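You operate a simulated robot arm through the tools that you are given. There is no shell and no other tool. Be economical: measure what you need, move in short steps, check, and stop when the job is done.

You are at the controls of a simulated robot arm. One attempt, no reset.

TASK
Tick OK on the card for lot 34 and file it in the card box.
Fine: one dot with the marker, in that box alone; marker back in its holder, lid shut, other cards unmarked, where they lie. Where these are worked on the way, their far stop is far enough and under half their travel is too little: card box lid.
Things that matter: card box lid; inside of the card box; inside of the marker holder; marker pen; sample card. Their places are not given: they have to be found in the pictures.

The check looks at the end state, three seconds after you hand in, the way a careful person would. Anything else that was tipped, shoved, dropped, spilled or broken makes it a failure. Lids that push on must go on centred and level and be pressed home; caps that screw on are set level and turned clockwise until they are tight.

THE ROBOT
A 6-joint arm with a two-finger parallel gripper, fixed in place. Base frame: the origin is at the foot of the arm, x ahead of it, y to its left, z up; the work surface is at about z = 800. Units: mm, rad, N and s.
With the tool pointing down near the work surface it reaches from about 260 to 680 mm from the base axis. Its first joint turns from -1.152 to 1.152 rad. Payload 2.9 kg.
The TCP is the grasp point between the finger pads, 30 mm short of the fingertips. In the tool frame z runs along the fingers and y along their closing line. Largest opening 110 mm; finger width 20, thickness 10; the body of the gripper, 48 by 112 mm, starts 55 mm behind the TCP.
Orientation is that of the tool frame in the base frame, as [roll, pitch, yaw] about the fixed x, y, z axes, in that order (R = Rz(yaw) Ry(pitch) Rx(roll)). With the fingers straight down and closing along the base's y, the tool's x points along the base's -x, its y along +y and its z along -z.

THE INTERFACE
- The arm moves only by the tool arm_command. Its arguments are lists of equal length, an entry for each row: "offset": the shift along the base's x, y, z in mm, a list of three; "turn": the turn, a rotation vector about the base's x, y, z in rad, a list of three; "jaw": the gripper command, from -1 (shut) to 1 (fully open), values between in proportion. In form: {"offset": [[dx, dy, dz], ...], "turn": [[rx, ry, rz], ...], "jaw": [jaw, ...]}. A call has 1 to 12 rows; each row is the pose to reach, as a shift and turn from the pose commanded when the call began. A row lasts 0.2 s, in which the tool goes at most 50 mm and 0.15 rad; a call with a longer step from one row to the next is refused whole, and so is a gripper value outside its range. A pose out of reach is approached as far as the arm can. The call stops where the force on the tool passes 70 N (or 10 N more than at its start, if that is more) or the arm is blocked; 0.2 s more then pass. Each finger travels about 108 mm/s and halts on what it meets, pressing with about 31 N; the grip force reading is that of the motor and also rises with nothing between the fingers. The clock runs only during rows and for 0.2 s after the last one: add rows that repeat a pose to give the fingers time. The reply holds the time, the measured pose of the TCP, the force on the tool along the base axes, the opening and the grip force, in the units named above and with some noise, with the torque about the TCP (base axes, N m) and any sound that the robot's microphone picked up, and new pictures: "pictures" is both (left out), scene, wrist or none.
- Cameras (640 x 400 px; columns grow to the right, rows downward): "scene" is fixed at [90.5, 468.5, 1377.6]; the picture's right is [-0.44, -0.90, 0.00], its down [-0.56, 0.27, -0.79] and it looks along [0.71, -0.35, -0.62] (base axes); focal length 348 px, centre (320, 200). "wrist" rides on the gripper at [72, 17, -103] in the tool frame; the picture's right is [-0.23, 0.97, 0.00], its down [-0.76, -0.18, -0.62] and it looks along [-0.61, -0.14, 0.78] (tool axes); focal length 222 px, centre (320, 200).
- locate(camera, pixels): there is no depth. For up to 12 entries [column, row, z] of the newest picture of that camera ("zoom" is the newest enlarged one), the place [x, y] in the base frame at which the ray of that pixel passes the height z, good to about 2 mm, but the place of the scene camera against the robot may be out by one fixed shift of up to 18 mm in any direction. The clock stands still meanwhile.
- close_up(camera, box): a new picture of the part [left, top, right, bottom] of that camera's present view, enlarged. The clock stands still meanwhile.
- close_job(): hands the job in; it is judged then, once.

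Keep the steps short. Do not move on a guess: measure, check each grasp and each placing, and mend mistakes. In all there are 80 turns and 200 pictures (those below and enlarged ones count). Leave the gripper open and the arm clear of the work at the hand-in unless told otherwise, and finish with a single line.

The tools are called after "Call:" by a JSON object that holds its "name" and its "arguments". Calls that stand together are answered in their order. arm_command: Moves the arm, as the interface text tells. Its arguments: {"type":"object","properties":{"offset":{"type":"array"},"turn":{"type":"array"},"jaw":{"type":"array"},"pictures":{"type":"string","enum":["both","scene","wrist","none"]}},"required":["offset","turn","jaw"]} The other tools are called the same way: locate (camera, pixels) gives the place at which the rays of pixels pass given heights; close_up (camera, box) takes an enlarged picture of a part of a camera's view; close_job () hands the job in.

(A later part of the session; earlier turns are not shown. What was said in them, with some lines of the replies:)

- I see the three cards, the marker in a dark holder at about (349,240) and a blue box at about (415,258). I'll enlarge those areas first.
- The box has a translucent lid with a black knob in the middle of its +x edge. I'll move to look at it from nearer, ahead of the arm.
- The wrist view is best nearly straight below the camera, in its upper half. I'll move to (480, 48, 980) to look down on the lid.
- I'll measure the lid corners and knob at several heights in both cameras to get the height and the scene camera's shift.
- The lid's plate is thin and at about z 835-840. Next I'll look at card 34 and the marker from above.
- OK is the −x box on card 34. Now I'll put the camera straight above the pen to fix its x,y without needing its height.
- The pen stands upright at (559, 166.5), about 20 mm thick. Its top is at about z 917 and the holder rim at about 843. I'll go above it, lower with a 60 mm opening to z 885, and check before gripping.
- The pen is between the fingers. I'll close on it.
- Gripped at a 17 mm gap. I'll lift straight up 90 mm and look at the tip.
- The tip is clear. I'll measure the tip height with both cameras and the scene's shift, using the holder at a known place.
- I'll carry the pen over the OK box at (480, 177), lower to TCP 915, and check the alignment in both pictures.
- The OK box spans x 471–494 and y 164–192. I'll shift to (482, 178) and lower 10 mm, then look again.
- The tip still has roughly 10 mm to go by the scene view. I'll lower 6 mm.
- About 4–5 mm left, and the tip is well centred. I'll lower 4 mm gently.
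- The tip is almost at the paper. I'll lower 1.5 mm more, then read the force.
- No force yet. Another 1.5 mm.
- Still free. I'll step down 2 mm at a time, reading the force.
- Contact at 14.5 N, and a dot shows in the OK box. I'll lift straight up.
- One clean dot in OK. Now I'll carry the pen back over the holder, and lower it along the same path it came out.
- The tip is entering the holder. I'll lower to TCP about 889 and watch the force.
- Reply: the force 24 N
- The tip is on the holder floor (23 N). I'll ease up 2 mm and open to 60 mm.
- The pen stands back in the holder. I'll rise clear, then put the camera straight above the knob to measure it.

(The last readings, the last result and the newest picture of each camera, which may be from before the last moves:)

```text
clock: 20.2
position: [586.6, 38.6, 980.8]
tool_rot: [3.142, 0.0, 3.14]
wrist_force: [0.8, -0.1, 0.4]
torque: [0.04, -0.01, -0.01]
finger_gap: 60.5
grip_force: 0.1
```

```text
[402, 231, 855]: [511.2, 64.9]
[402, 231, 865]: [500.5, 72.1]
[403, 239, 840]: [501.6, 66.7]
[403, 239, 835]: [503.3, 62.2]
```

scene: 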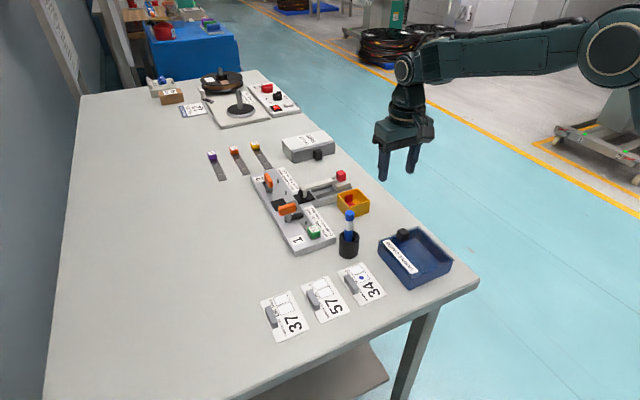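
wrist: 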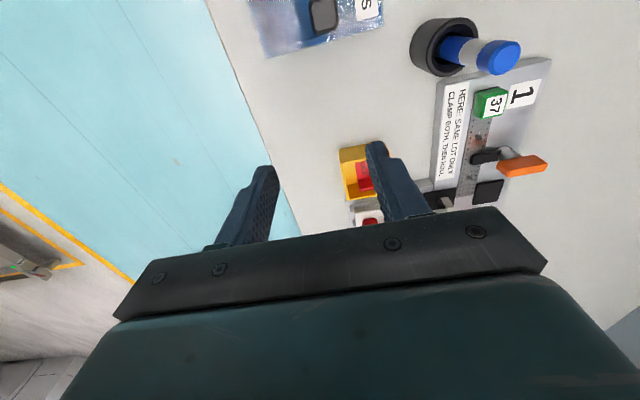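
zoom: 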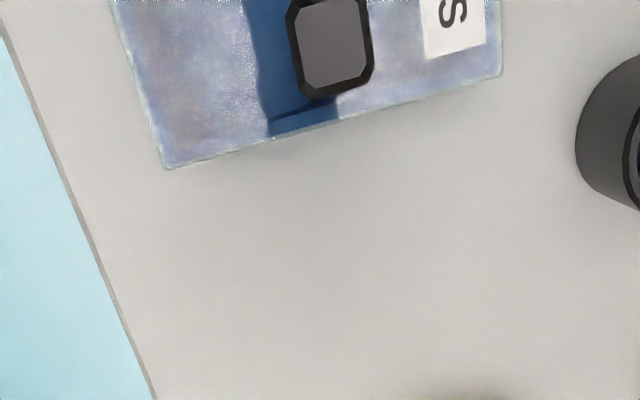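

The knob is at (511, 60.5), about 20 mm across, top at about z 857, with the lid plate at about 838. I'll come down over it with the 60 mm opening, to TCP 878, and check.

Call:
{"name": "arm_command", "arguments": {"offset": [[-38, 11, 0], [-75.6, 22, -20], [-75.6, 22, -50], [-75.6, 22, -80], [-75.6, 22, -102], [-75.6, 22, -102]], "turn": [[0, 0, 0], [0, 0, 0], [0, 0, 0], [0, 0, 0], [0, 0, 0], [0, 0, 0]], "jaw": [0.1, 0, -0.1, -0.1, -0.1, -0.1], "pictures": "wrist"}}

Call:
{"name": "close_up", "arguments": {"camera": "scene", "box": [360, 190, 460, 295]}}

```text
clock: 21.6
position: [512.0, 61.7, 878.5]
tool_rot: [3.141, 0.0, -3.141]
wrist_force: [-0.3, -0.7, 0.2]
torque: [-0.02, -0.03, 0.02]
finger_gap: 49.5
grip_force: 0.0
```

wrist: 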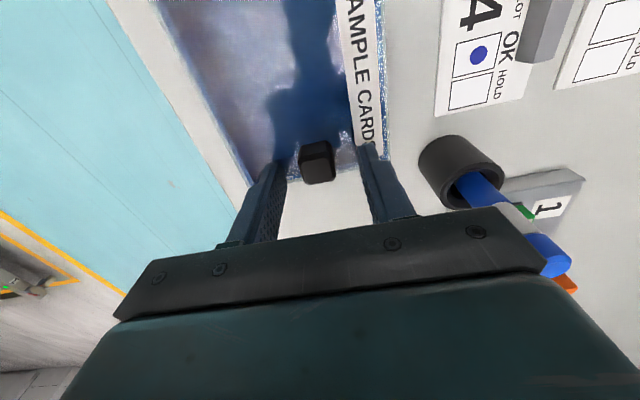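

```text
3.81 times, centred on (410, 242) of scene
```

zoom: 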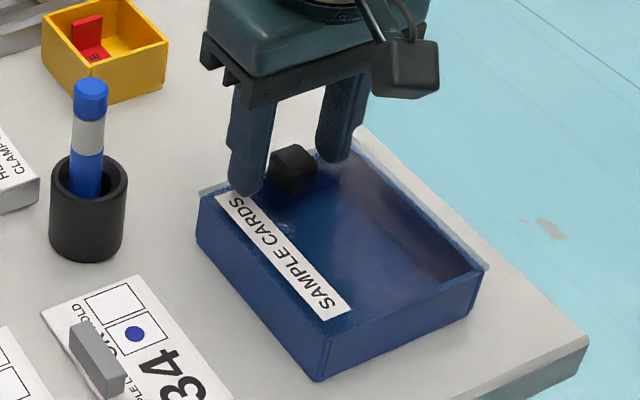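

The knob sits between the fingers. I'll lower 4 mm and close on it.

Call:
{"name": "arm_command", "arguments": {"offset": [[0, 0, -4], [0, 0, -4], [0, 0, -4], [0, 0, -4]], "turn": [[0, 0, 0], [0, 0, 0], [0, 0, 0], [0, 0, 0]], "jaw": [-0.1, -0.6, -1, -1], "pictures": "wrist"}}

Call:
{"name": "close_up", "arguments": {"camera": "scene", "box": [360, 190, 460, 295]}}

```text
clock: 22.6
position: [512.3, 60.4, 874.1]
tool_rot: [-3.139, -0.001, 3.14]
wrist_force: [0.5, -10.3, -2.2]
torque: [-0.15, -0.37, 0.13]
finger_gap: 21.6
grip_force: 44.8
```

wrist: 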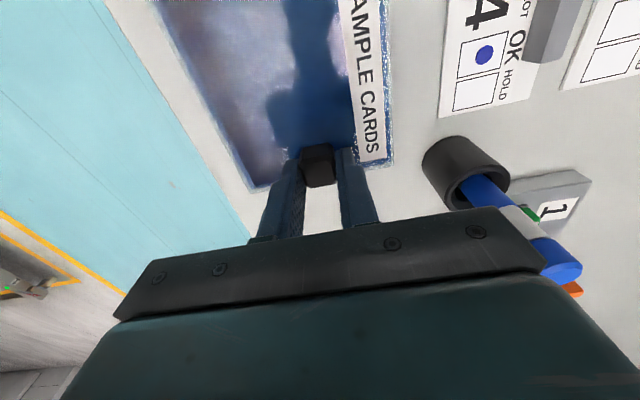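

```text
3.81 times, centred on (410, 242) of scene
```

zoom: 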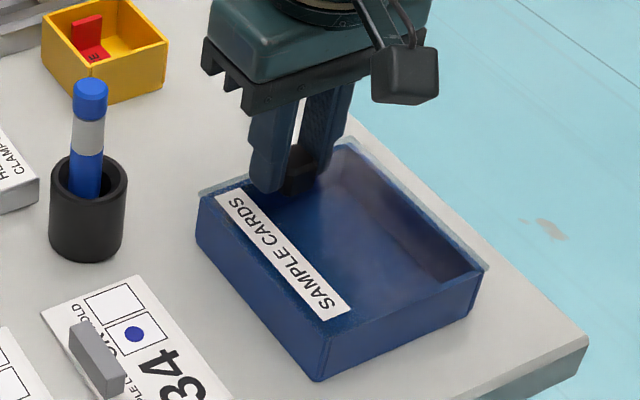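

Gripped at 21.6 mm, with a slight y force of −10 N, so I'll ease −1 mm in y and test a 4 mm lift.

Call:
{"name": "arm_command", "arguments": {"offset": [[0, -1, 0], [0, -1, 2], [0, -1, 4]], "turn": [[0, 0, 0], [0, 0, 0], [0, 0, 0]], "jaw": [-1, -1, -1], "pictures": "none"}}

Call:
{"name": "close_up", "arguments": {"camera": "scene", "box": [360, 190, 460, 295]}}

```text
clock: 23.4
position: [511.2, 60.2, 876.6]
tool_rot: [3.141, -0.005, -3.141]
wrist_force: [13.7, -9.1, -35.3]
torque: [-0.01, -0.29, 0.15]
finger_gap: 21.9
grip_force: 45.1
```

```text
3.81 times, centred on (410, 242) of scene
```

zoom: 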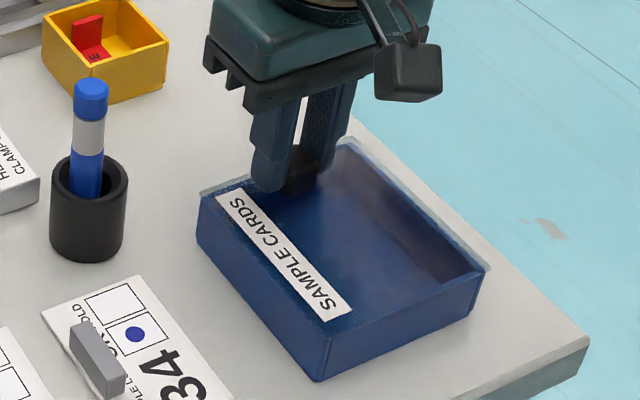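

A −35 N pull with no lift means the lid slides rather than hinges. I'll go back to neutral height and test a 5 mm slide toward −x.

Call:
{"name": "arm_command", "arguments": {"offset": [[0, 0, -3], [0, 0, -4], [-2, 0, -4], [-5, 0, -4]], "turn": [[0, 0, 0], [0, 0, 0], [0, 0, 0], [0, 0, 0]], "jaw": [-1, -1, -1, -1], "pictures": "none"}}

Call:
{"name": "close_up", "arguments": {"camera": "scene", "box": [360, 190, 460, 295]}}

```text
clock: 24.4
position: [510.2, 59.9, 876.4]
tool_rot: [3.142, 0.011, 3.14]
wrist_force: [26.0, -11.4, 1.0]
torque: [-0.29, 0.2, 0.12]
finger_gap: 21.6
grip_force: 44.7
```

```text
3.81 times, centred on (410, 242) of scene
```

zoom: 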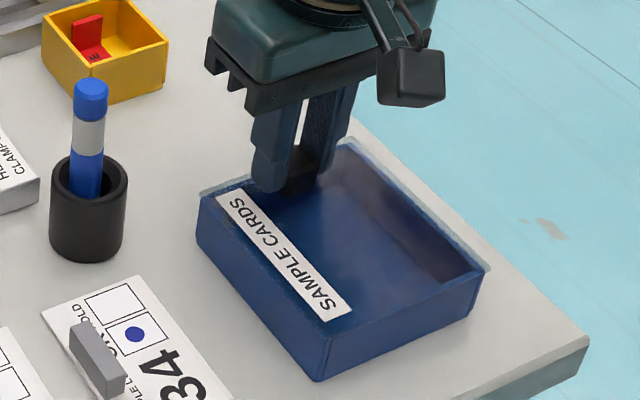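

It resists at 26 N toward −x. I'll test +x instead.

Call:
{"name": "arm_command", "arguments": {"offset": [[3, 0, 0], [5, 0, 0], [8, 0, 0], [11, 0, 0]], "turn": [[0, 0, 0], [0, 0, 0], [0, 0, 0], [0, 0, 0]], "jaw": [-1, -1, -1, -1], "pictures": "none"}}

Call:
{"name": "close_up", "arguments": {"camera": "scene", "box": [360, 190, 460, 295]}}

```text
clock: 25.4
position: [517.8, 59.7, 875.9]
tool_rot: [-3.141, 0.0, -3.141]
wrist_force: [-1.3, -14.0, 31.1]
torque: [-0.37, 0.83, -0.01]
finger_gap: 21.8
grip_force: 44.7
```

```text
3.81 times, centred on (410, 242) of scene
```

zoom: 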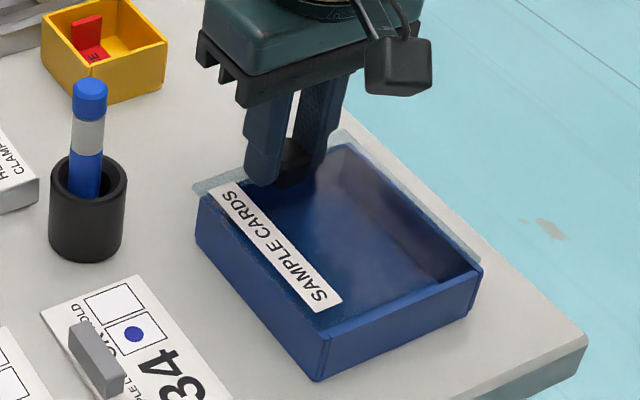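

The lid slides toward +x; its label shifted against the box, which stayed put. Before going on, I'll check where the yellow tray and the fixture's arm lie in the lid's path.

Call:
{"name": "locate", "arguments": {"camera": "scene", "pixels": [[350, 215.5, 800], [370, 211, 800], [361, 190, 830], [369, 203, 830], [349, 208, 830], [341, 175, 830], [341, 175, 850]]}}

Call:
{"name": "close_up", "arguments": {"camera": "scene", "box": [320, 160, 480, 260]}}

```text
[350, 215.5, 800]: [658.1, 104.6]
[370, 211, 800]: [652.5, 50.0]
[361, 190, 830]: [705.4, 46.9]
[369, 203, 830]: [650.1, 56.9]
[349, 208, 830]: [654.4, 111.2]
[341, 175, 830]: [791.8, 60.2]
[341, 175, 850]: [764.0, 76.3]
```

```text
4.00 times, centred on (400, 210) of scene
```

zoom: 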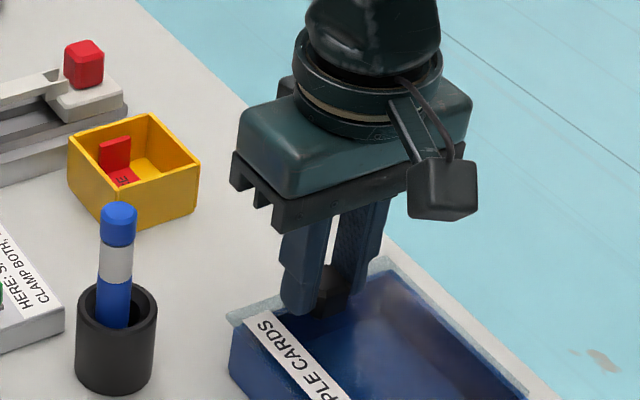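

The tray's near face is at x ≈ 650, and the lid's end will reach about 630, so the path is clear. I'll slide on +20 mm with z eased up 1.5 and y eased −1.

Call:
{"name": "arm_command", "arguments": {"offset": [[0, -1, 1.5], [5, -1, 1.5], [10, -1, 1.5], [15, -1, 1.5], [20, -1, 1.5]], "turn": [[0, 0, 0], [0, 0, 0], [0, 0, 0], [0, 0, 0], [0, 0, 0]], "jaw": [-1, -1, -1, -1, -1], "pictures": "none"}}

Call:
{"name": "close_up", "arguments": {"camera": "scene", "box": [360, 190, 460, 295]}}

```text
clock: 26.6
position: [537.2, 59.9, 876.0]
tool_rot: [3.138, 0.0, -3.14]
wrist_force: [-1.1, -1.7, 16.1]
torque: [0.05, -0.27, -0.01]
finger_gap: 21.8
grip_force: 44.7
```

```text
3.81 times, centred on (410, 242) of scene
```

zoom: 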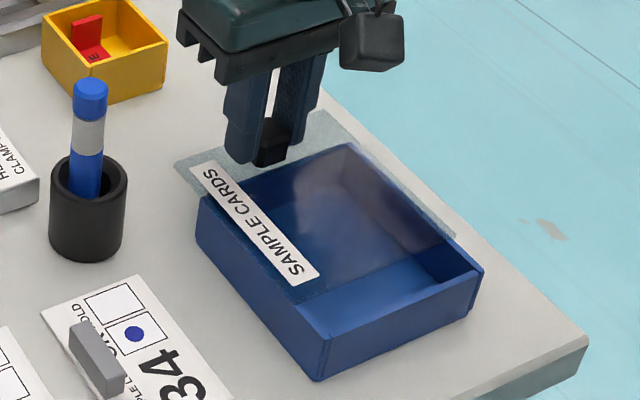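

It slides well, with 27 mm open. I'll continue +45 mm.

Call:
{"name": "arm_command", "arguments": {"offset": [[6, 0, 1], [14, 0, 1], [22, 0, 1], [30, 0, 1], [38, 0, 1], [45, 0, 1]], "turn": [[0, 0, 0], [0, 0, 0], [0, 0, 0], [0, 0, 0], [0, 0, 0], [0, 0, 0]], "jaw": [-1, -1, -1, -1, -1, -1], "pictures": "none"}}

Call:
{"name": "close_up", "arguments": {"camera": "scene", "box": [340, 180, 460, 295]}}

```text
clock: 28.0
position: [581.7, 58.9, 876.2]
tool_rot: [3.141, -0.003, -3.14]
wrist_force: [-0.1, 6.2, -2.4]
torque: [0.09, -0.92, -0.16]
finger_gap: 21.5
grip_force: 45.3
```

```text
3.48 times, centred on (400, 238) of scene
```

zoom: 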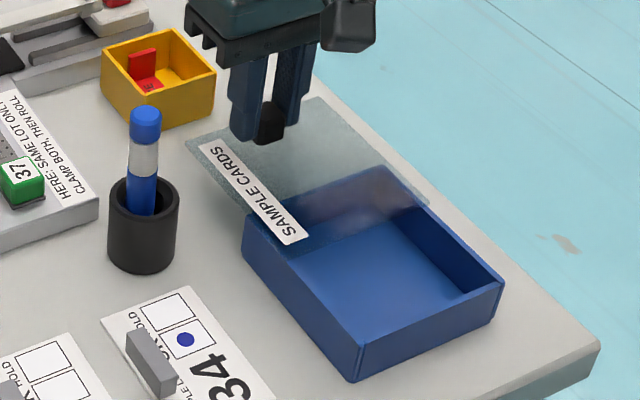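

71 mm open. I'll continue slowly up to 25 mm more, looking for the stop.

Call:
{"name": "arm_command", "arguments": {"offset": [[5, 0, 0], [10, 0, 0], [15, 0, 0], [20, 0, 0], [25, 0, 0]], "turn": [[0, 0, 0], [0, 0, 0], [0, 0, 0], [0, 0, 0], [0, 0, 0]], "jaw": [-1, -1, -1, -1, -1], "pictures": "none"}}

Call:
{"name": "close_up", "arguments": {"camera": "scene", "box": [340, 180, 460, 295]}}

```text
clock: 29.2
position: [607.2, 59.9, 876.5]
tool_rot: [-3.142, -0.004, -3.14]
wrist_force: [-0.8, 9.0, -11.5]
torque: [0.18, 0.11, -0.03]
finger_gap: 21.7
grip_force: 45.0
```

```text
3.48 times, centred on (400, 238) of scene
```

zoom: 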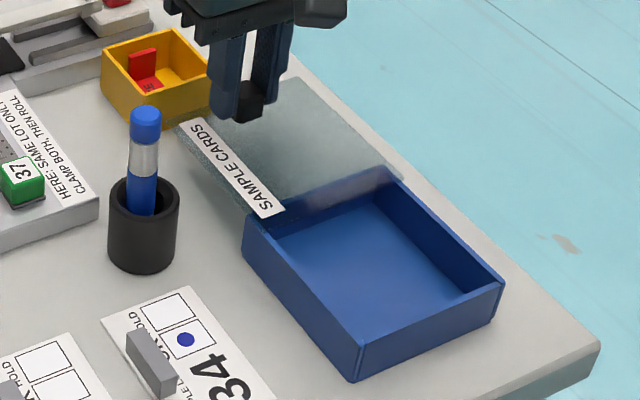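

96 mm open, with no stop yet. I'll try 12 mm more, slowly.

Call:
{"name": "arm_command", "arguments": {"offset": [[3, 0, -0.5], [6, 0, -0.5], [9, 0, -0.5], [12, 0, -0.5]], "turn": [[0, 0, 0], [0, 0, 0], [0, 0, 0], [0, 0, 0]], "jaw": [-1, -1, -1, -1], "pictures": "none"}}

Call:
{"name": "close_up", "arguments": {"camera": "scene", "box": [340, 180, 460, 295]}}

```text
clock: 30.2
position: [619.2, 60.1, 876.6]
tool_rot: [-3.141, 0.0, 3.141]
wrist_force: [-0.5, 8.7, -9.5]
torque: [0.17, 0.96, -0.01]
finger_gap: 21.4
grip_force: 45.2
```

```text
3.48 times, centred on (400, 238) of scene
```

zoom: 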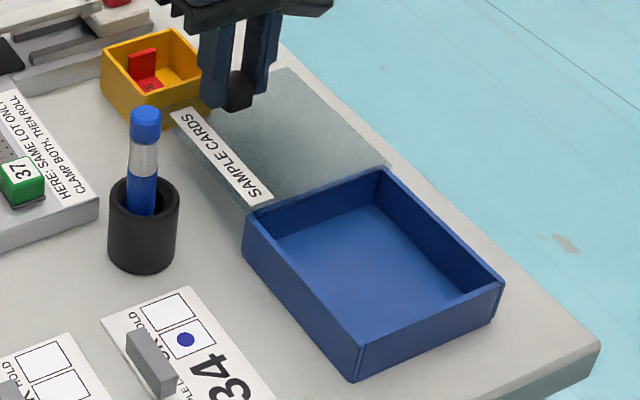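

The cavity is fully uncovered (108 mm). I'll release the knob and lift off.

Call:
{"name": "arm_command", "arguments": {"offset": [[0, 0, 0], [0, 0, 0], [0, 0, 0], [0, 0, 30], [0, 0, 75], [0, 0, 115], [0, 0, 115]], "turn": [[0, 0, 0], [0, 0, 0], [0, 0, 0], [0, 0, 0], [0, 0, 0], [0, 0, 0], [0, 0, 0]], "jaw": [-0.6, -0.1, -0.1, -0.1, -0.1, -0.1, -0.1]}}

Call:
{"name": "close_up", "arguments": {"camera": "wrist", "box": [200, 0, 480, 170]}}

```text
clock: 31.8
position: [619.2, 58.4, 991.9]
tool_rot: [3.14, 0.0, -3.14]
wrist_force: [0.2, -0.6, -0.2]
torque: [0.02, -0.04, 0.01]
finger_gap: 49.4
grip_force: 0.1
```

scene: 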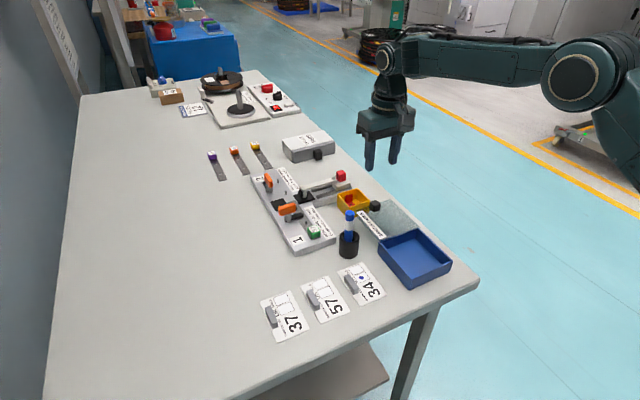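
wrist: 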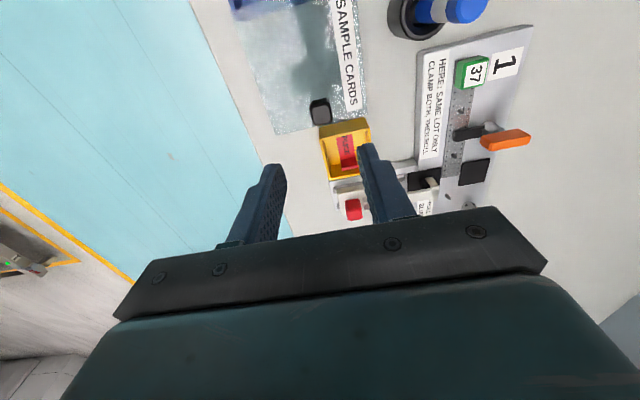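

```text
2.29 times, centred on (340, 85) of wrist
```

zoom: 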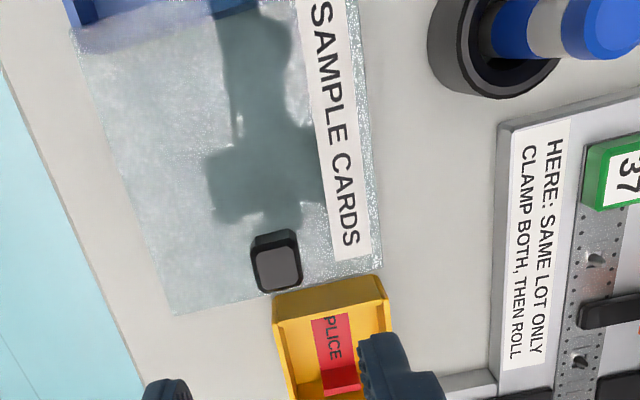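

The lid is open and staying. Now I'll view card 34 and the box cavity from straight above.

Call:
{"name": "arm_command", "arguments": {"offset": [[-30, 30, 5], [-60, 60, 5], [-90, 90, 5], [-97, 110, 5], [-97, 110, 5]], "turn": [[0, 0, 0], [0, 0, 0], [0, 0, 0], [0, 0, 0], [0, 0, 0]], "jaw": [-0.1, -0.1, -0.1, -0.1, -0.1], "pictures": "wrist"}}

Call:
{"name": "close_up", "arguments": {"camera": "wrist", "box": [140, 0, 460, 180]}}

Call:
{"name": "close_up", "arguments": {"camera": "wrist", "box": [280, 0, 400, 90]}}

```text
clock: 33.0
position: [522.1, 169.0, 996.8]
tool_rot: [-3.142, 0.0, -3.141]
wrist_force: [0.6, -0.6, -0.4]
torque: [0.05, -0.01, -0.02]
finger_gap: 49.5
grip_force: 0.2
```

wrist: 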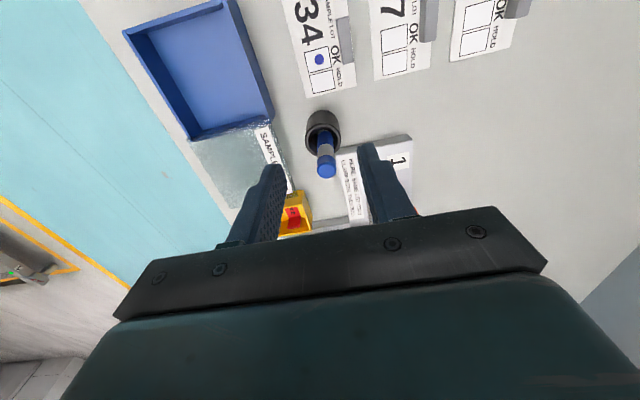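

```text
2.00 times, centred on (300, 90) of wrist
```

zoom: 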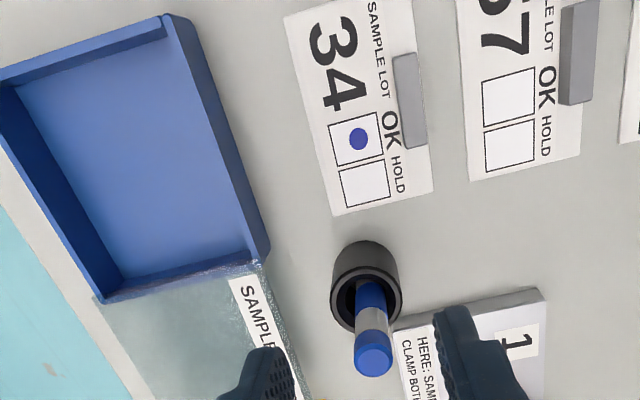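

```text
4.44 times, centred on (340, 45) of wrist
```

zoom: 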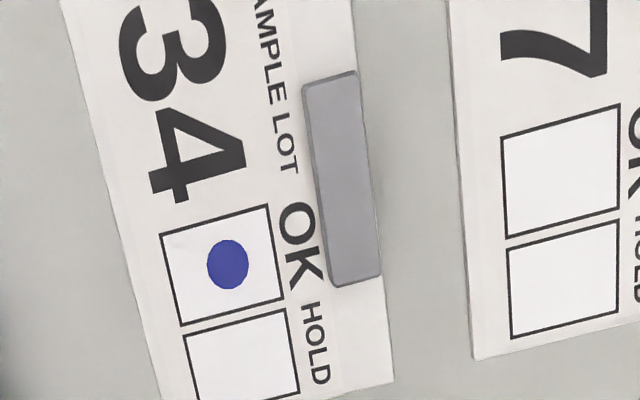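

Call:
{"name": "locate", "arguments": {"camera": "zoom", "pixels": [[302, 90, 822], [352, 72, 822], [381, 276, 822], [330, 287, 822], [341, 180, 822], [341, 180, 815], [393, 381, 801], [162, 395, 801]]}}

Call:
{"name": "locate", "arguments": {"camera": "wrist", "pixels": [[149, 34, 804], [222.5, 14, 804], [261.5, 115, 804], [201, 129, 804], [273, 113, 836], [190, 140, 836], [238, 50, 836], [248, 50, 836], [123, 31, 836], [188, 132, 836]]}}

```text
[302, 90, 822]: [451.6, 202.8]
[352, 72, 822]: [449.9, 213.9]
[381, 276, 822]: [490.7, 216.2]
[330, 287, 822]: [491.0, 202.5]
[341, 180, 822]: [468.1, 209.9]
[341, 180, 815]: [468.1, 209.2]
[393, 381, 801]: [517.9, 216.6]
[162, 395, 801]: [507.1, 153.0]
```

```text
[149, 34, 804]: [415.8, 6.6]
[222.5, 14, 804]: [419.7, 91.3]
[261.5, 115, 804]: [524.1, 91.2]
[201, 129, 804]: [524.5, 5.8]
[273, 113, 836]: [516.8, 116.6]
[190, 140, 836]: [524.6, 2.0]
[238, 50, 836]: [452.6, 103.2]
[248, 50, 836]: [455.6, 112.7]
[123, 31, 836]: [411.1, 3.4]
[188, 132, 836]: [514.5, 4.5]
```

Card 34's handle is at (470.5, 209), 40 × 12 mm, aligned with the base axes. The card centre is (470.5, 184). The cavity is about x 418–524, y 5–106. I'll go over the handle and down to TCP 850, with a 34 mm opening, and check.

Call:
{"name": "arm_command", "arguments": {"offset": [[-26, 20, 0], [-51.6, 40, 0], [-51.6, 40, -40], [-51.6, 40, -80], [-51.6, 40, -120], [-51.6, 40, -147], [-51.6, 40, -147]], "turn": [[0, 0, 0], [0, 0, 0], [0, 0, 0], [0, 0, 0], [0, 0, 0], [0, 0, 0], [0, 0, 0]], "jaw": [-0.1, -0.38, -0.38, -0.38, -0.38, -0.38, -0.38], "pictures": "wrist"}}

Call:
{"name": "close_up", "arguments": {"camera": "scene", "box": [310, 220, 420, 310]}}

Call:
{"name": "close_up", "arguments": {"camera": "wrist", "box": [240, 60, 420, 220]}}

```text
clock: 34.6
position: [470.8, 209.3, 848.5]
tool_rot: [-3.141, 0.002, -3.141]
wrist_force: [-1.0, 0.7, 0.0]
torque: [-0.01, -0.01, 0.02]
finger_gap: 34.1
grip_force: 0.1
```

wrist: 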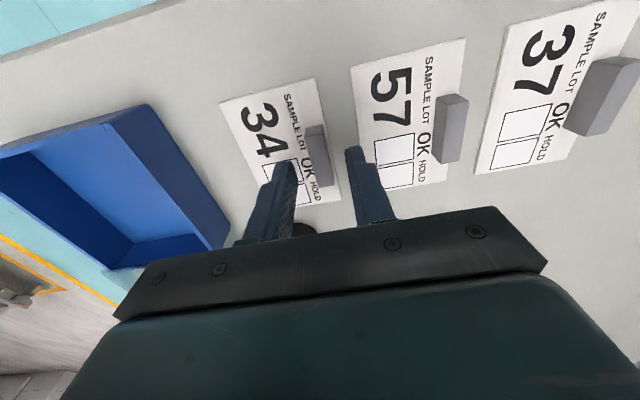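

```text
4.44 times, centred on (365, 265) of scene
```

zoom: 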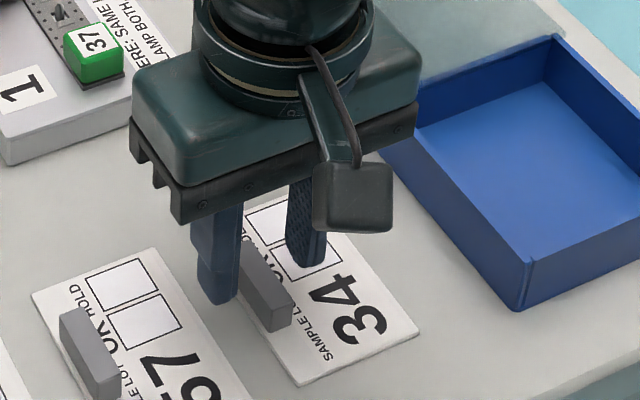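

```text
2.50 times, centred on (330, 140) of wrist
```

zoom: 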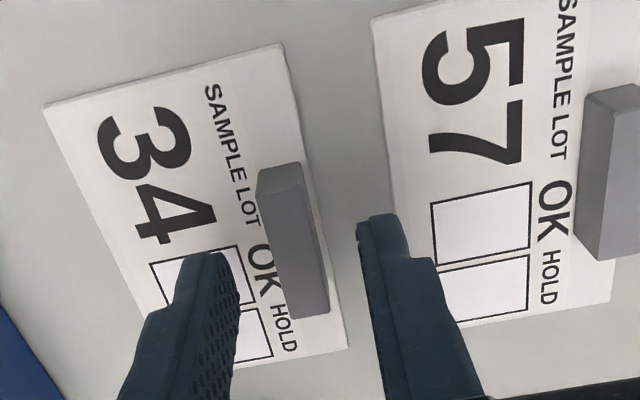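

The fingers straddle the handle. I'll lower 7 mm and close.

Call:
{"name": "arm_command", "arguments": {"offset": [[0, 0, -4], [0, 0, -7], [0, 0, -7], [0, 0, -7], [0, 0, -7]], "turn": [[0, 0, 0], [0, 0, 0], [0, 0, 0], [0, 0, 0], [0, 0, 0]], "jaw": [-0.38, -0.38, -0.7, -1, -1], "pictures": "none"}}

Call:
{"name": "close_up", "arguments": {"camera": "wrist", "box": [240, 60, 420, 220]}}

```text
clock: 35.8
position: [470.6, 210.2, 841.5]
tool_rot: [-3.141, 0.0, 3.141]
wrist_force: [0.1, 0.5, 0.4]
torque: [0.03, -0.02, -0.02]
finger_gap: 10.8
grip_force: 31.2
```

```text
2.50 times, centred on (330, 140) of wrist
```

zoom: 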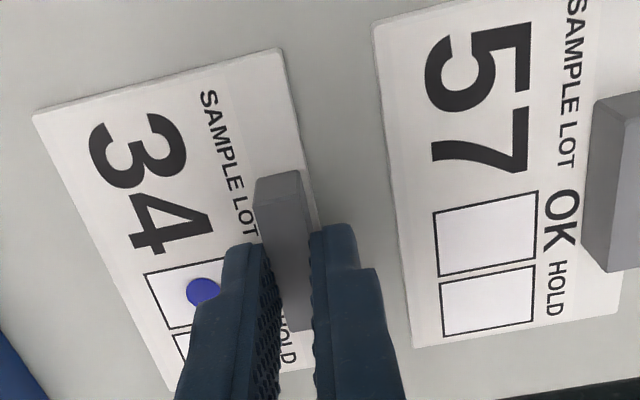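

Gripped at 10.8 mm. I'll lift 70 mm and check the card hangs level and the others stay put.

Call:
{"name": "arm_command", "arguments": {"offset": [[0, 0, 10], [0, 0, 30], [0, 0, 50], [0, 0, 70], [0, 0, 70]], "turn": [[0, 0, 0], [0, 0, 0], [0, 0, 0], [0, 0, 0], [0, 0, 0]], "jaw": [-1, -1, -1, -1, -1]}}

Call:
{"name": "close_up", "arguments": {"camera": "scene", "box": [310, 210, 420, 310]}}

```text
clock: 37.0
position: [470.8, 209.3, 913.2]
tool_rot: [-3.141, 0.001, 3.141]
wrist_force: [-1.4, 0.0, -0.2]
torque: [0.0, -0.02, 0.0]
finger_gap: 10.7
grip_force: 30.5
```

scene: 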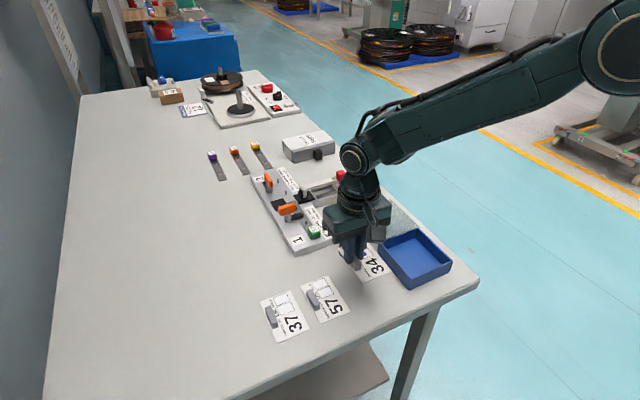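
wrist: 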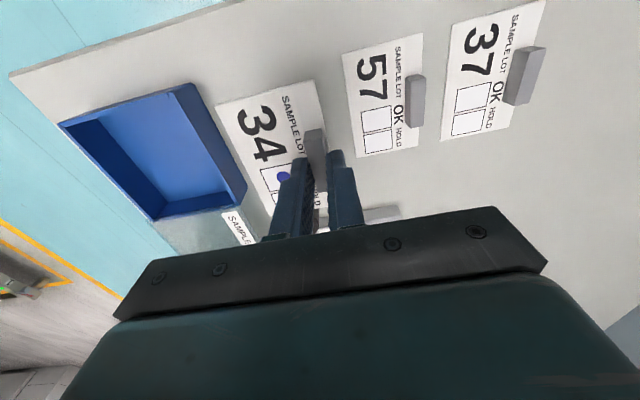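

```text
4.00 times, centred on (365, 260) of scene
```

zoom: 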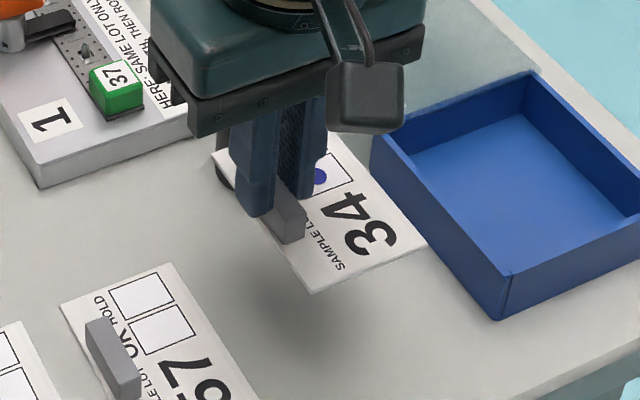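

Level and clear. I'll carry it over the box, with the handle to (470.5, 70) and the card spanning y ≈ 12–78, and check.

Call:
{"name": "arm_command", "arguments": {"offset": [[0, -35, 0], [0, -70, 0], [0, -105, 0], [0, -139, 0], [0, -139, -15], [0, -139, -15]], "turn": [[0, 0, 0], [0, 0, 0], [0, 0, 0], [0, 0, 0], [0, 0, 0], [0, 0, 0]], "jaw": [-1, -1, -1, -1, -1, -1], "pictures": "wrist"}}

Call:
{"name": "close_up", "arguments": {"camera": "scene", "box": [350, 210, 470, 300]}}

Call:
{"name": "close_up", "arguments": {"camera": "wrist", "box": [200, 40, 440, 230]}}

```text
clock: 38.4
position: [470.7, 69.4, 898.4]
tool_rot: [3.141, -0.001, 3.141]
wrist_force: [-0.5, 0.1, -1.0]
torque: [0.01, 0.0, 0.02]
finger_gap: 10.9
grip_force: 30.7
```

wrist: 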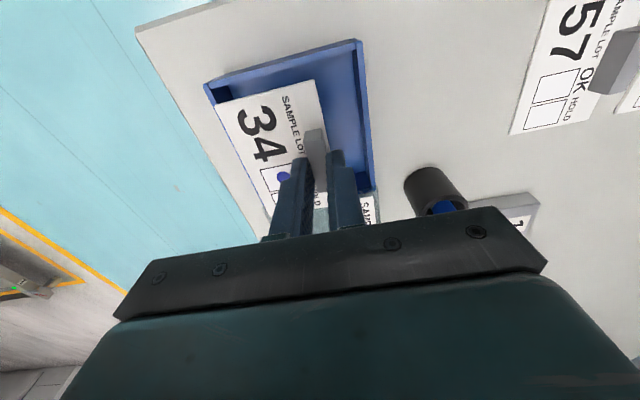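

```text
4.44 times, centred on (410, 255) of scene
```

zoom: 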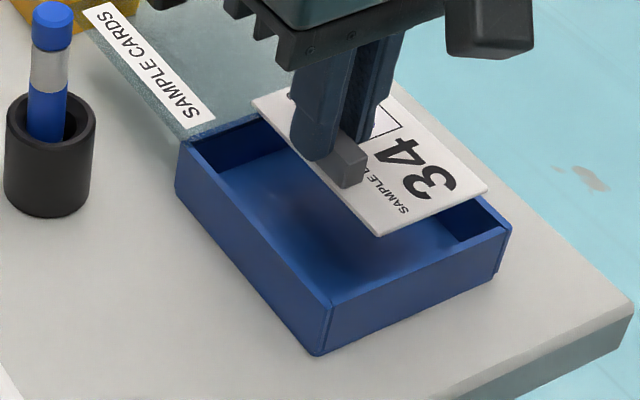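

```text
2.11 times, centred on (320, 135) of wrist
```

zoom: 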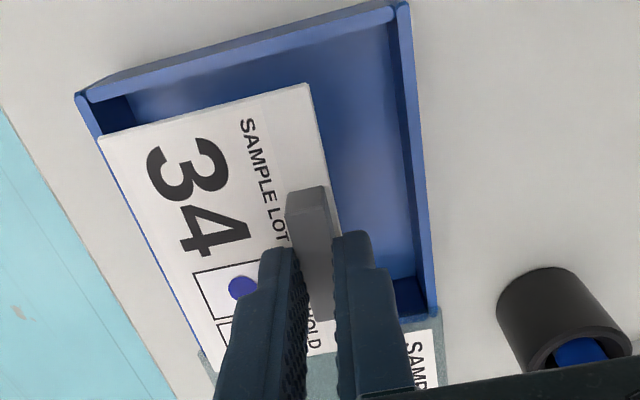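

I'll measure the card's corners and the inner rim before lowering.

Call:
{"name": "locate", "arguments": {"camera": "zoom", "pixels": [[100, 138, 858], [308, 83, 858], [218, 375, 858], [92, 100, 836], [393, 15, 836], [425, 312, 836], [440, 310, 838], [205, 350, 838]]}}

```text
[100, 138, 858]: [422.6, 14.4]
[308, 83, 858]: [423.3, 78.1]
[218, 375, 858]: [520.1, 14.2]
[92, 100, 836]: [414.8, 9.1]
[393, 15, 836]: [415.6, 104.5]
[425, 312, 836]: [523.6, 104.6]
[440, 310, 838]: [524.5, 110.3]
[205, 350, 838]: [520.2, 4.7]
```

Card x 422–517, y 14–78, against inner walls x 415–523, y 8–104, so it fits. I'll shift (−1, +2) and lower 48 mm, watching the force.

Call:
{"name": "arm_command", "arguments": {"offset": [[-1, 2, 0], [-1, 2, -12], [-1, 2, -24], [-1, 2, -36], [-1, 2, -44], [-1, 2, -49]], "turn": [[0, 0, 0], [0, 0, 0], [0, 0, 0], [0, 0, 0], [0, 0, 0], [0, 0, 0]], "jaw": [-1, -1, -1, -1, -1, -1], "pictures": "wrist"}}

Call:
{"name": "close_up", "arguments": {"camera": "scene", "box": [350, 210, 470, 300]}}

```text
clock: 39.8
position: [469.5, 72.6, 848.9]
tool_rot: [3.141, 0.001, 3.141]
wrist_force: [0.1, -0.6, -0.3]
torque: [-0.01, 0.0, -0.01]
finger_gap: 10.6
grip_force: 31.0
```

wrist: 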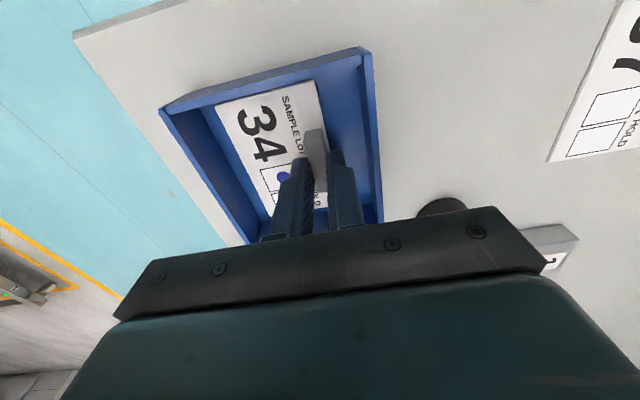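

```text
4.44 times, centred on (410, 255) of scene
```

zoom: 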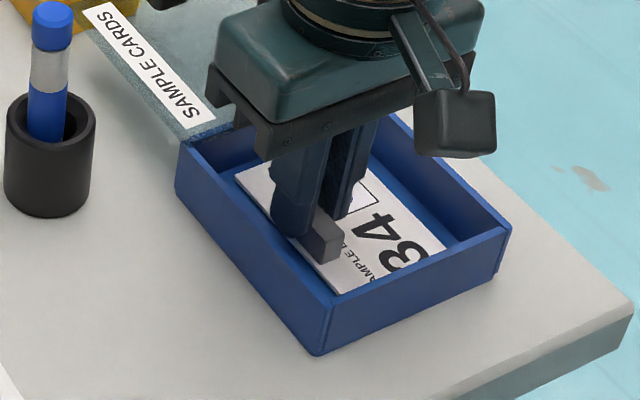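

The card is inside, with no force yet. I'll lower in 1.5 mm steps to find the floor.

Call:
{"name": "arm_command", "arguments": {"offset": [[0, 0, -1.5], [0, 0, -3], [0, 0, -4]], "turn": [[0, 0, 0], [0, 0, 0], [0, 0, 0]], "jaw": [-1, -1, -1], "pictures": "none"}}

```text
clock: 40.6
position: [470.7, 71.5, 845.9]
tool_rot: [3.141, 0.004, -3.141]
wrist_force: [-6.9, -2.3, 28.0]
torque: [-0.08, 0.22, -0.01]
finger_gap: 10.9
grip_force: 31.0
```

The card is on the floor (28 N). I'll ease up 1 mm, open to 26 mm, and lift.

Call:
{"name": "arm_command", "arguments": {"offset": [[0, 0, 1.5], [0, 0, 1.5], [0, 0, 1.5], [0, 0, 10], [0, 0, 30], [0, 0, 70], [0, 0, 110], [0, 0, 130]], "turn": [[0, 0, 0], [0, 0, 0], [0, 0, 0], [0, 0, 0], [0, 0, 0], [0, 0, 0], [0, 0, 0], [0, 0, 0]], "jaw": [-1, -0.53, -0.53, -0.53, -0.53, -0.53, -0.53, -0.53], "pictures": "wrist"}}

Call:
{"name": "close_up", "arguments": {"camera": "scene", "box": [340, 180, 470, 300]}}

```text
clock: 42.4
position: [469.7, 73.9, 974.2]
tool_rot: [-3.14, 0.0, 3.14]
wrist_force: [0.5, -0.6, 0.2]
torque: [0.02, -0.02, -0.01]
finger_gap: 25.9
grip_force: 0.0
```

wrist: 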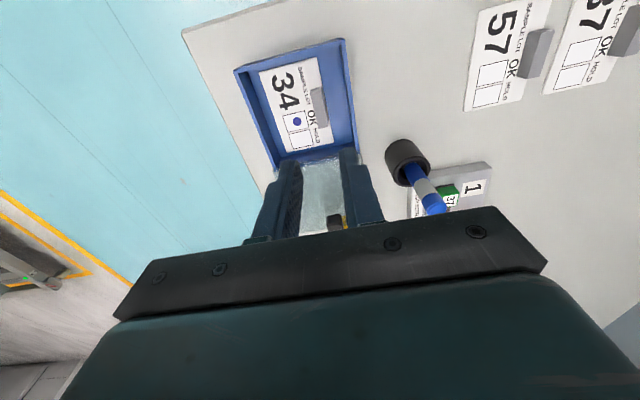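

```text
3.33 times, centred on (405, 240) of scene
```

zoom: 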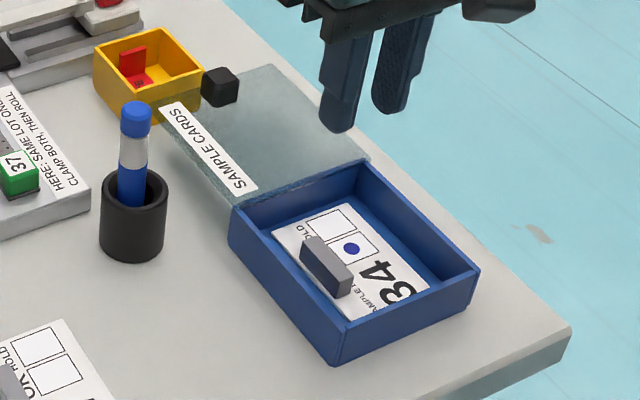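

The card lies flat in the box. Now I'll go back to the knob at (619, 59.5) to shut the lid.

Call:
{"name": "arm_command", "arguments": {"offset": [[40, -5, 5], [80, -10, 5], [120, -14, 5], [149.3, -14.2, 5], [149.3, -14.2, -35], [149.3, -14.2, -75], [149.3, -14.2, -95], [149.3, -14.2, -95]], "turn": [[0, 0, 0], [0, 0, 0], [0, 0, 0], [0, 0, 0], [0, 0, 0], [0, 0, 0], [0, 0, 0], [0, 0, 0]], "jaw": [-0.1, -0.1, -0.1, -0.1, -0.1, -0.1, -0.1, -0.1], "pictures": "wrist"}}

Call:
{"name": "close_up", "arguments": {"camera": "scene", "box": [340, 160, 450, 260]}}

```text
clock: 44.2
position: [619.7, 57.6, 877.5]
tool_rot: [3.141, 0.0, -3.141]
wrist_force: [-0.4, -0.3, 0.4]
torque: [0.03, 0.01, -0.01]
finger_gap: 49.3
grip_force: 0.0
```

wrist: 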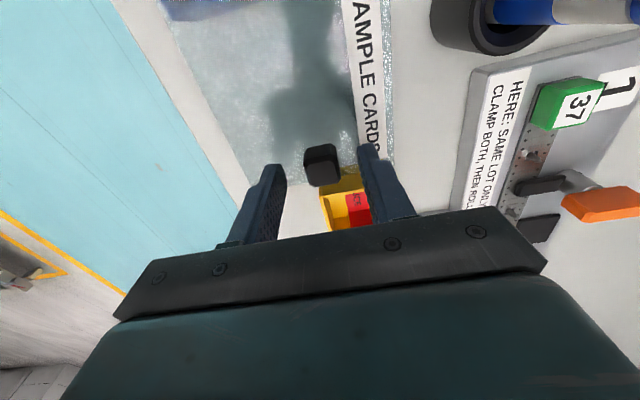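

```text
4.00 times, centred on (395, 210) of scene
```

zoom: 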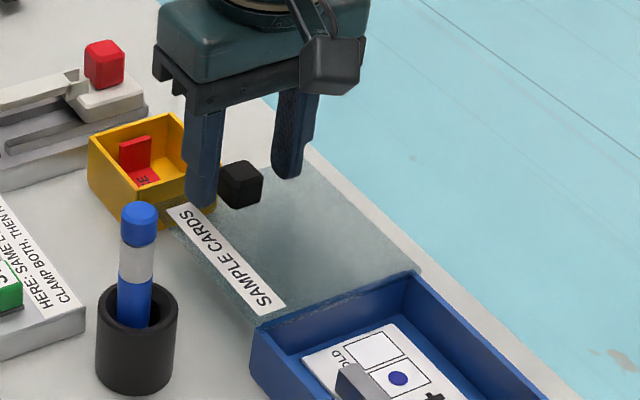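

The knob is between the fingers, clear of the tray. I'll lower 2 mm, shift y +1.5, and close.

Call:
{"name": "arm_command", "arguments": {"offset": [[0, 1.5, -2], [0, 1.5, -2], [0, 1.5, -2], [0, 1.5, -2]], "turn": [[0, 0, 0], [0, 0, 0], [0, 0, 0], [0, 0, 0]], "jaw": [-0.1, -0.6, -1, -1], "pictures": "none"}}

```text
clock: 45.2
position: [618.4, 61.7, 876.9]
tool_rot: [3.141, 0.0, 3.141]
wrist_force: [0.1, 0.2, 0.2]
torque: [0.0, -0.01, -0.03]
finger_gap: 21.8
grip_force: 45.1
```

Gripped at 21.8 mm with no side force. I'll slide back −50 mm.

Call:
{"name": "arm_command", "arguments": {"offset": [[-5, 0, 0], [-14, 0, 0], [-23, 0, 0], [-32, 0, 0], [-41, 0, 0], [-50, 0, 0]], "turn": [[0, 0, 0], [0, 0, 0], [0, 0, 0], [0, 0, 0], [0, 0, 0], [0, 0, 0]], "jaw": [-1, -1, -1, -1, -1, -1], "pictures": "none"}}

Call:
{"name": "close_up", "arguments": {"camera": "scene", "box": [340, 180, 460, 295]}}

```text
clock: 46.6
position: [568.8, 60.5, 878.1]
tool_rot: [-3.141, 0.0, -3.139]
wrist_force: [0.5, 1.7, -0.8]
torque: [0.02, 0.24, -0.03]
finger_gap: 21.5
grip_force: 45.3
```

```text
3.48 times, centred on (400, 238) of scene
```

zoom: 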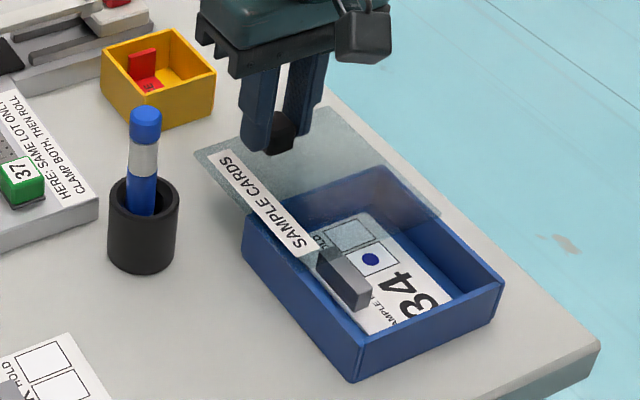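

The lid passes over the handle. I'll carry on −50 mm.

Call:
{"name": "arm_command", "arguments": {"offset": [[-9, 0, 0], [-18, 0, 0], [-27, 0, 0], [-36, 0, 0], [-44, 0, 0], [-51, 0, 0]], "turn": [[0, 0, 0], [0, 0, 0], [0, 0, 0], [0, 0, 0], [0, 0, 0], [0, 0, 0]], "jaw": [-1, -1, -1, -1, -1, -1], "pictures": "none"}}

Call:
{"name": "close_up", "arguments": {"camera": "scene", "box": [360, 190, 460, 295]}}

```text
clock: 48.0
position: [519.6, 60.3, 878.2]
tool_rot: [3.141, 0.003, -3.14]
wrist_force: [1.6, 7.0, 11.3]
torque: [0.2, 0.91, 0.11]
finger_gap: 21.4
grip_force: 44.9
```

```text
3.81 times, centred on (410, 242) of scene
```

zoom: 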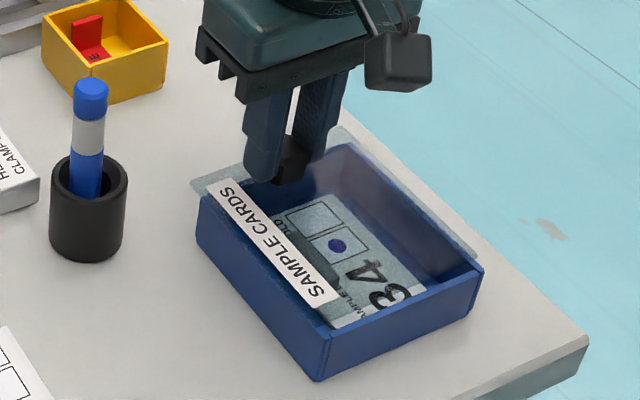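

About 8 mm remains. I'll push on to the shut stop.

Call:
{"name": "arm_command", "arguments": {"offset": [[-3, 0, 0], [-6, 0, 0], [-8, 0, 0], [-10, 0, 0]], "turn": [[0, 0, 0], [0, 0, 0], [0, 0, 0], [0, 0, 0]], "jaw": [-1, -1, -1, -1], "pictures": "none"}}

Call:
{"name": "close_up", "arguments": {"camera": "scene", "box": [360, 190, 460, 295]}}

```text
clock: 49.0
position: [509.8, 59.5, 877.8]
tool_rot: [3.141, 0.002, -3.141]
wrist_force: [11.8, 8.6, 6.2]
torque: [0.15, 0.8, -0.02]
finger_gap: 21.6
grip_force: 45.5
```

```text
3.81 times, centred on (410, 242) of scene
```

zoom: 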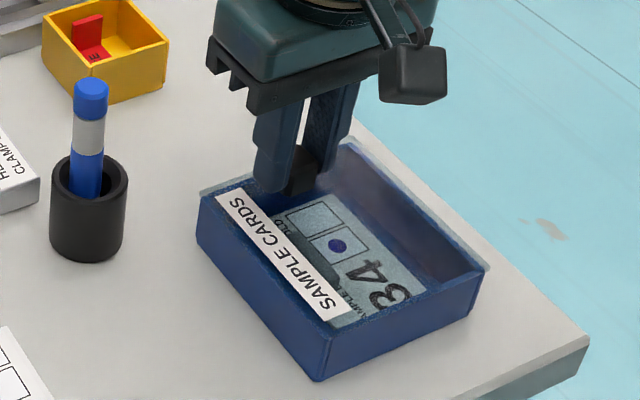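

The stop is felt and the picture matches the original shut one. I'll give a final 1.5 mm push, ease off, release, and lift away.

Call:
{"name": "arm_command", "arguments": {"offset": [[-1.5, 0, 0], [-1.5, 0, 0], [0.5, 0, 0], [0.5, 0, 0], [0.5, 0, 0], [0.5, 0, 0], [0.5, 0, 40], [0.5, 0, 85], [0.5, 0, 130]], "turn": [[0, 0, 0], [0, 0, 0], [0, 0, 0], [0, 0, 0], [0, 0, 0], [0, 0, 0], [0, 0, 0], [0, 0, 0], [0, 0, 0]], "jaw": [-1, -1, -1, -0.6, -0.1, -0.1, -0.1, -0.1, -0.1], "pictures": "none"}}

Call:
{"name": "arm_command", "arguments": {"offset": [[-10, 0, 40], [-20, 0, 85], [-30, 0, 130], [-30, 0, 130]], "turn": [[0, 0, 0], [0, 0, 0], [0, 0, 0], [0, 0, 0]], "jaw": [0.3, 0.7, 1, 1]}}

Call:
{"name": "close_up", "arguments": {"camera": "scene", "box": [360, 200, 460, 295]}}

Call:
{"name": "close_up", "arguments": {"camera": "wrist", "box": [200, 0, 500, 200]}}

```text
clock: 51.0
position: [508.6, 60.1, 1006.8]
tool_rot: [3.141, -0.002, 3.141]
wrist_force: [0.0, 0.0, -0.2]
torque: [0.02, 0.03, 0.02]
finger_gap: 49.7
grip_force: 0.0
```

```text
clock: 52.0
position: [479.7, 60.1, 1137.6]
tool_rot: [-3.141, -0.001, -3.141]
wrist_force: [0.0, 0.9, -0.3]
torque: [0.01, 0.01, 0.04]
finger_gap: 109.8
grip_force: 0.1
```

scene: 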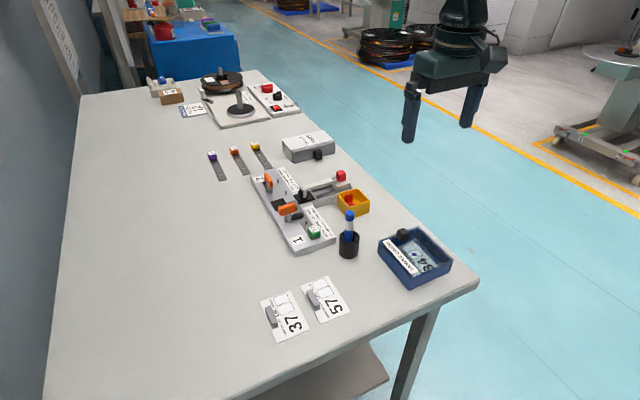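
wrist: 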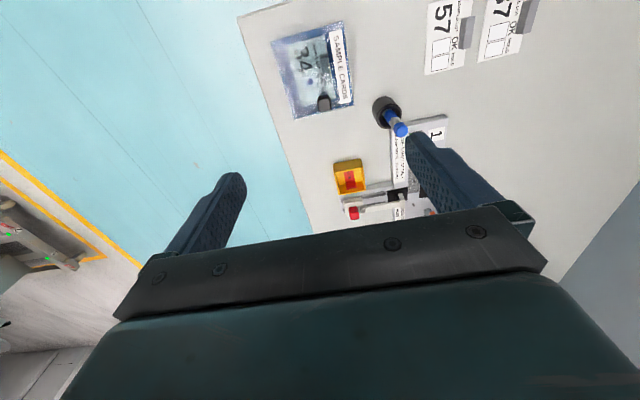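

```text
4.21 times, centred on (410, 248) of scene
```

zoom: 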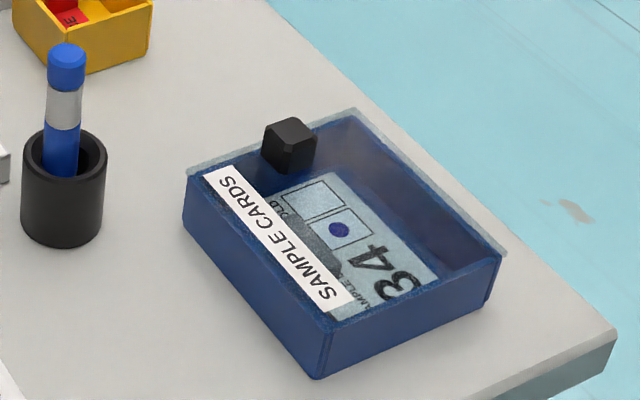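

```text
2.00 times, centred on (350, 100) of wrist
```

zoom: 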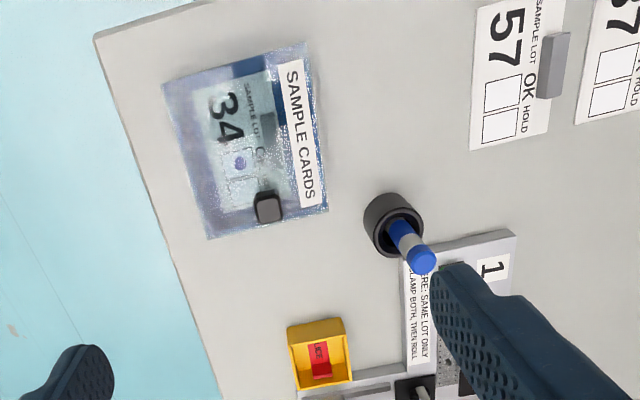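

Everything checks out: card 34 has one dot in OK and is in the box, the lid is shut, and the marker is in its holder. Cards 37 and 57 are untouched, and the arm is clear with the gripper open. I'll hand in.

Call:
{"name": "close_job", "arguments": {}}

```text
The job is handed in.
```

Card 34 now has a single dot in its OK box and is filed in the card box with the lid shut; the marker is back in its holder, and cards 37 and 57 are unmarked and where they lay.
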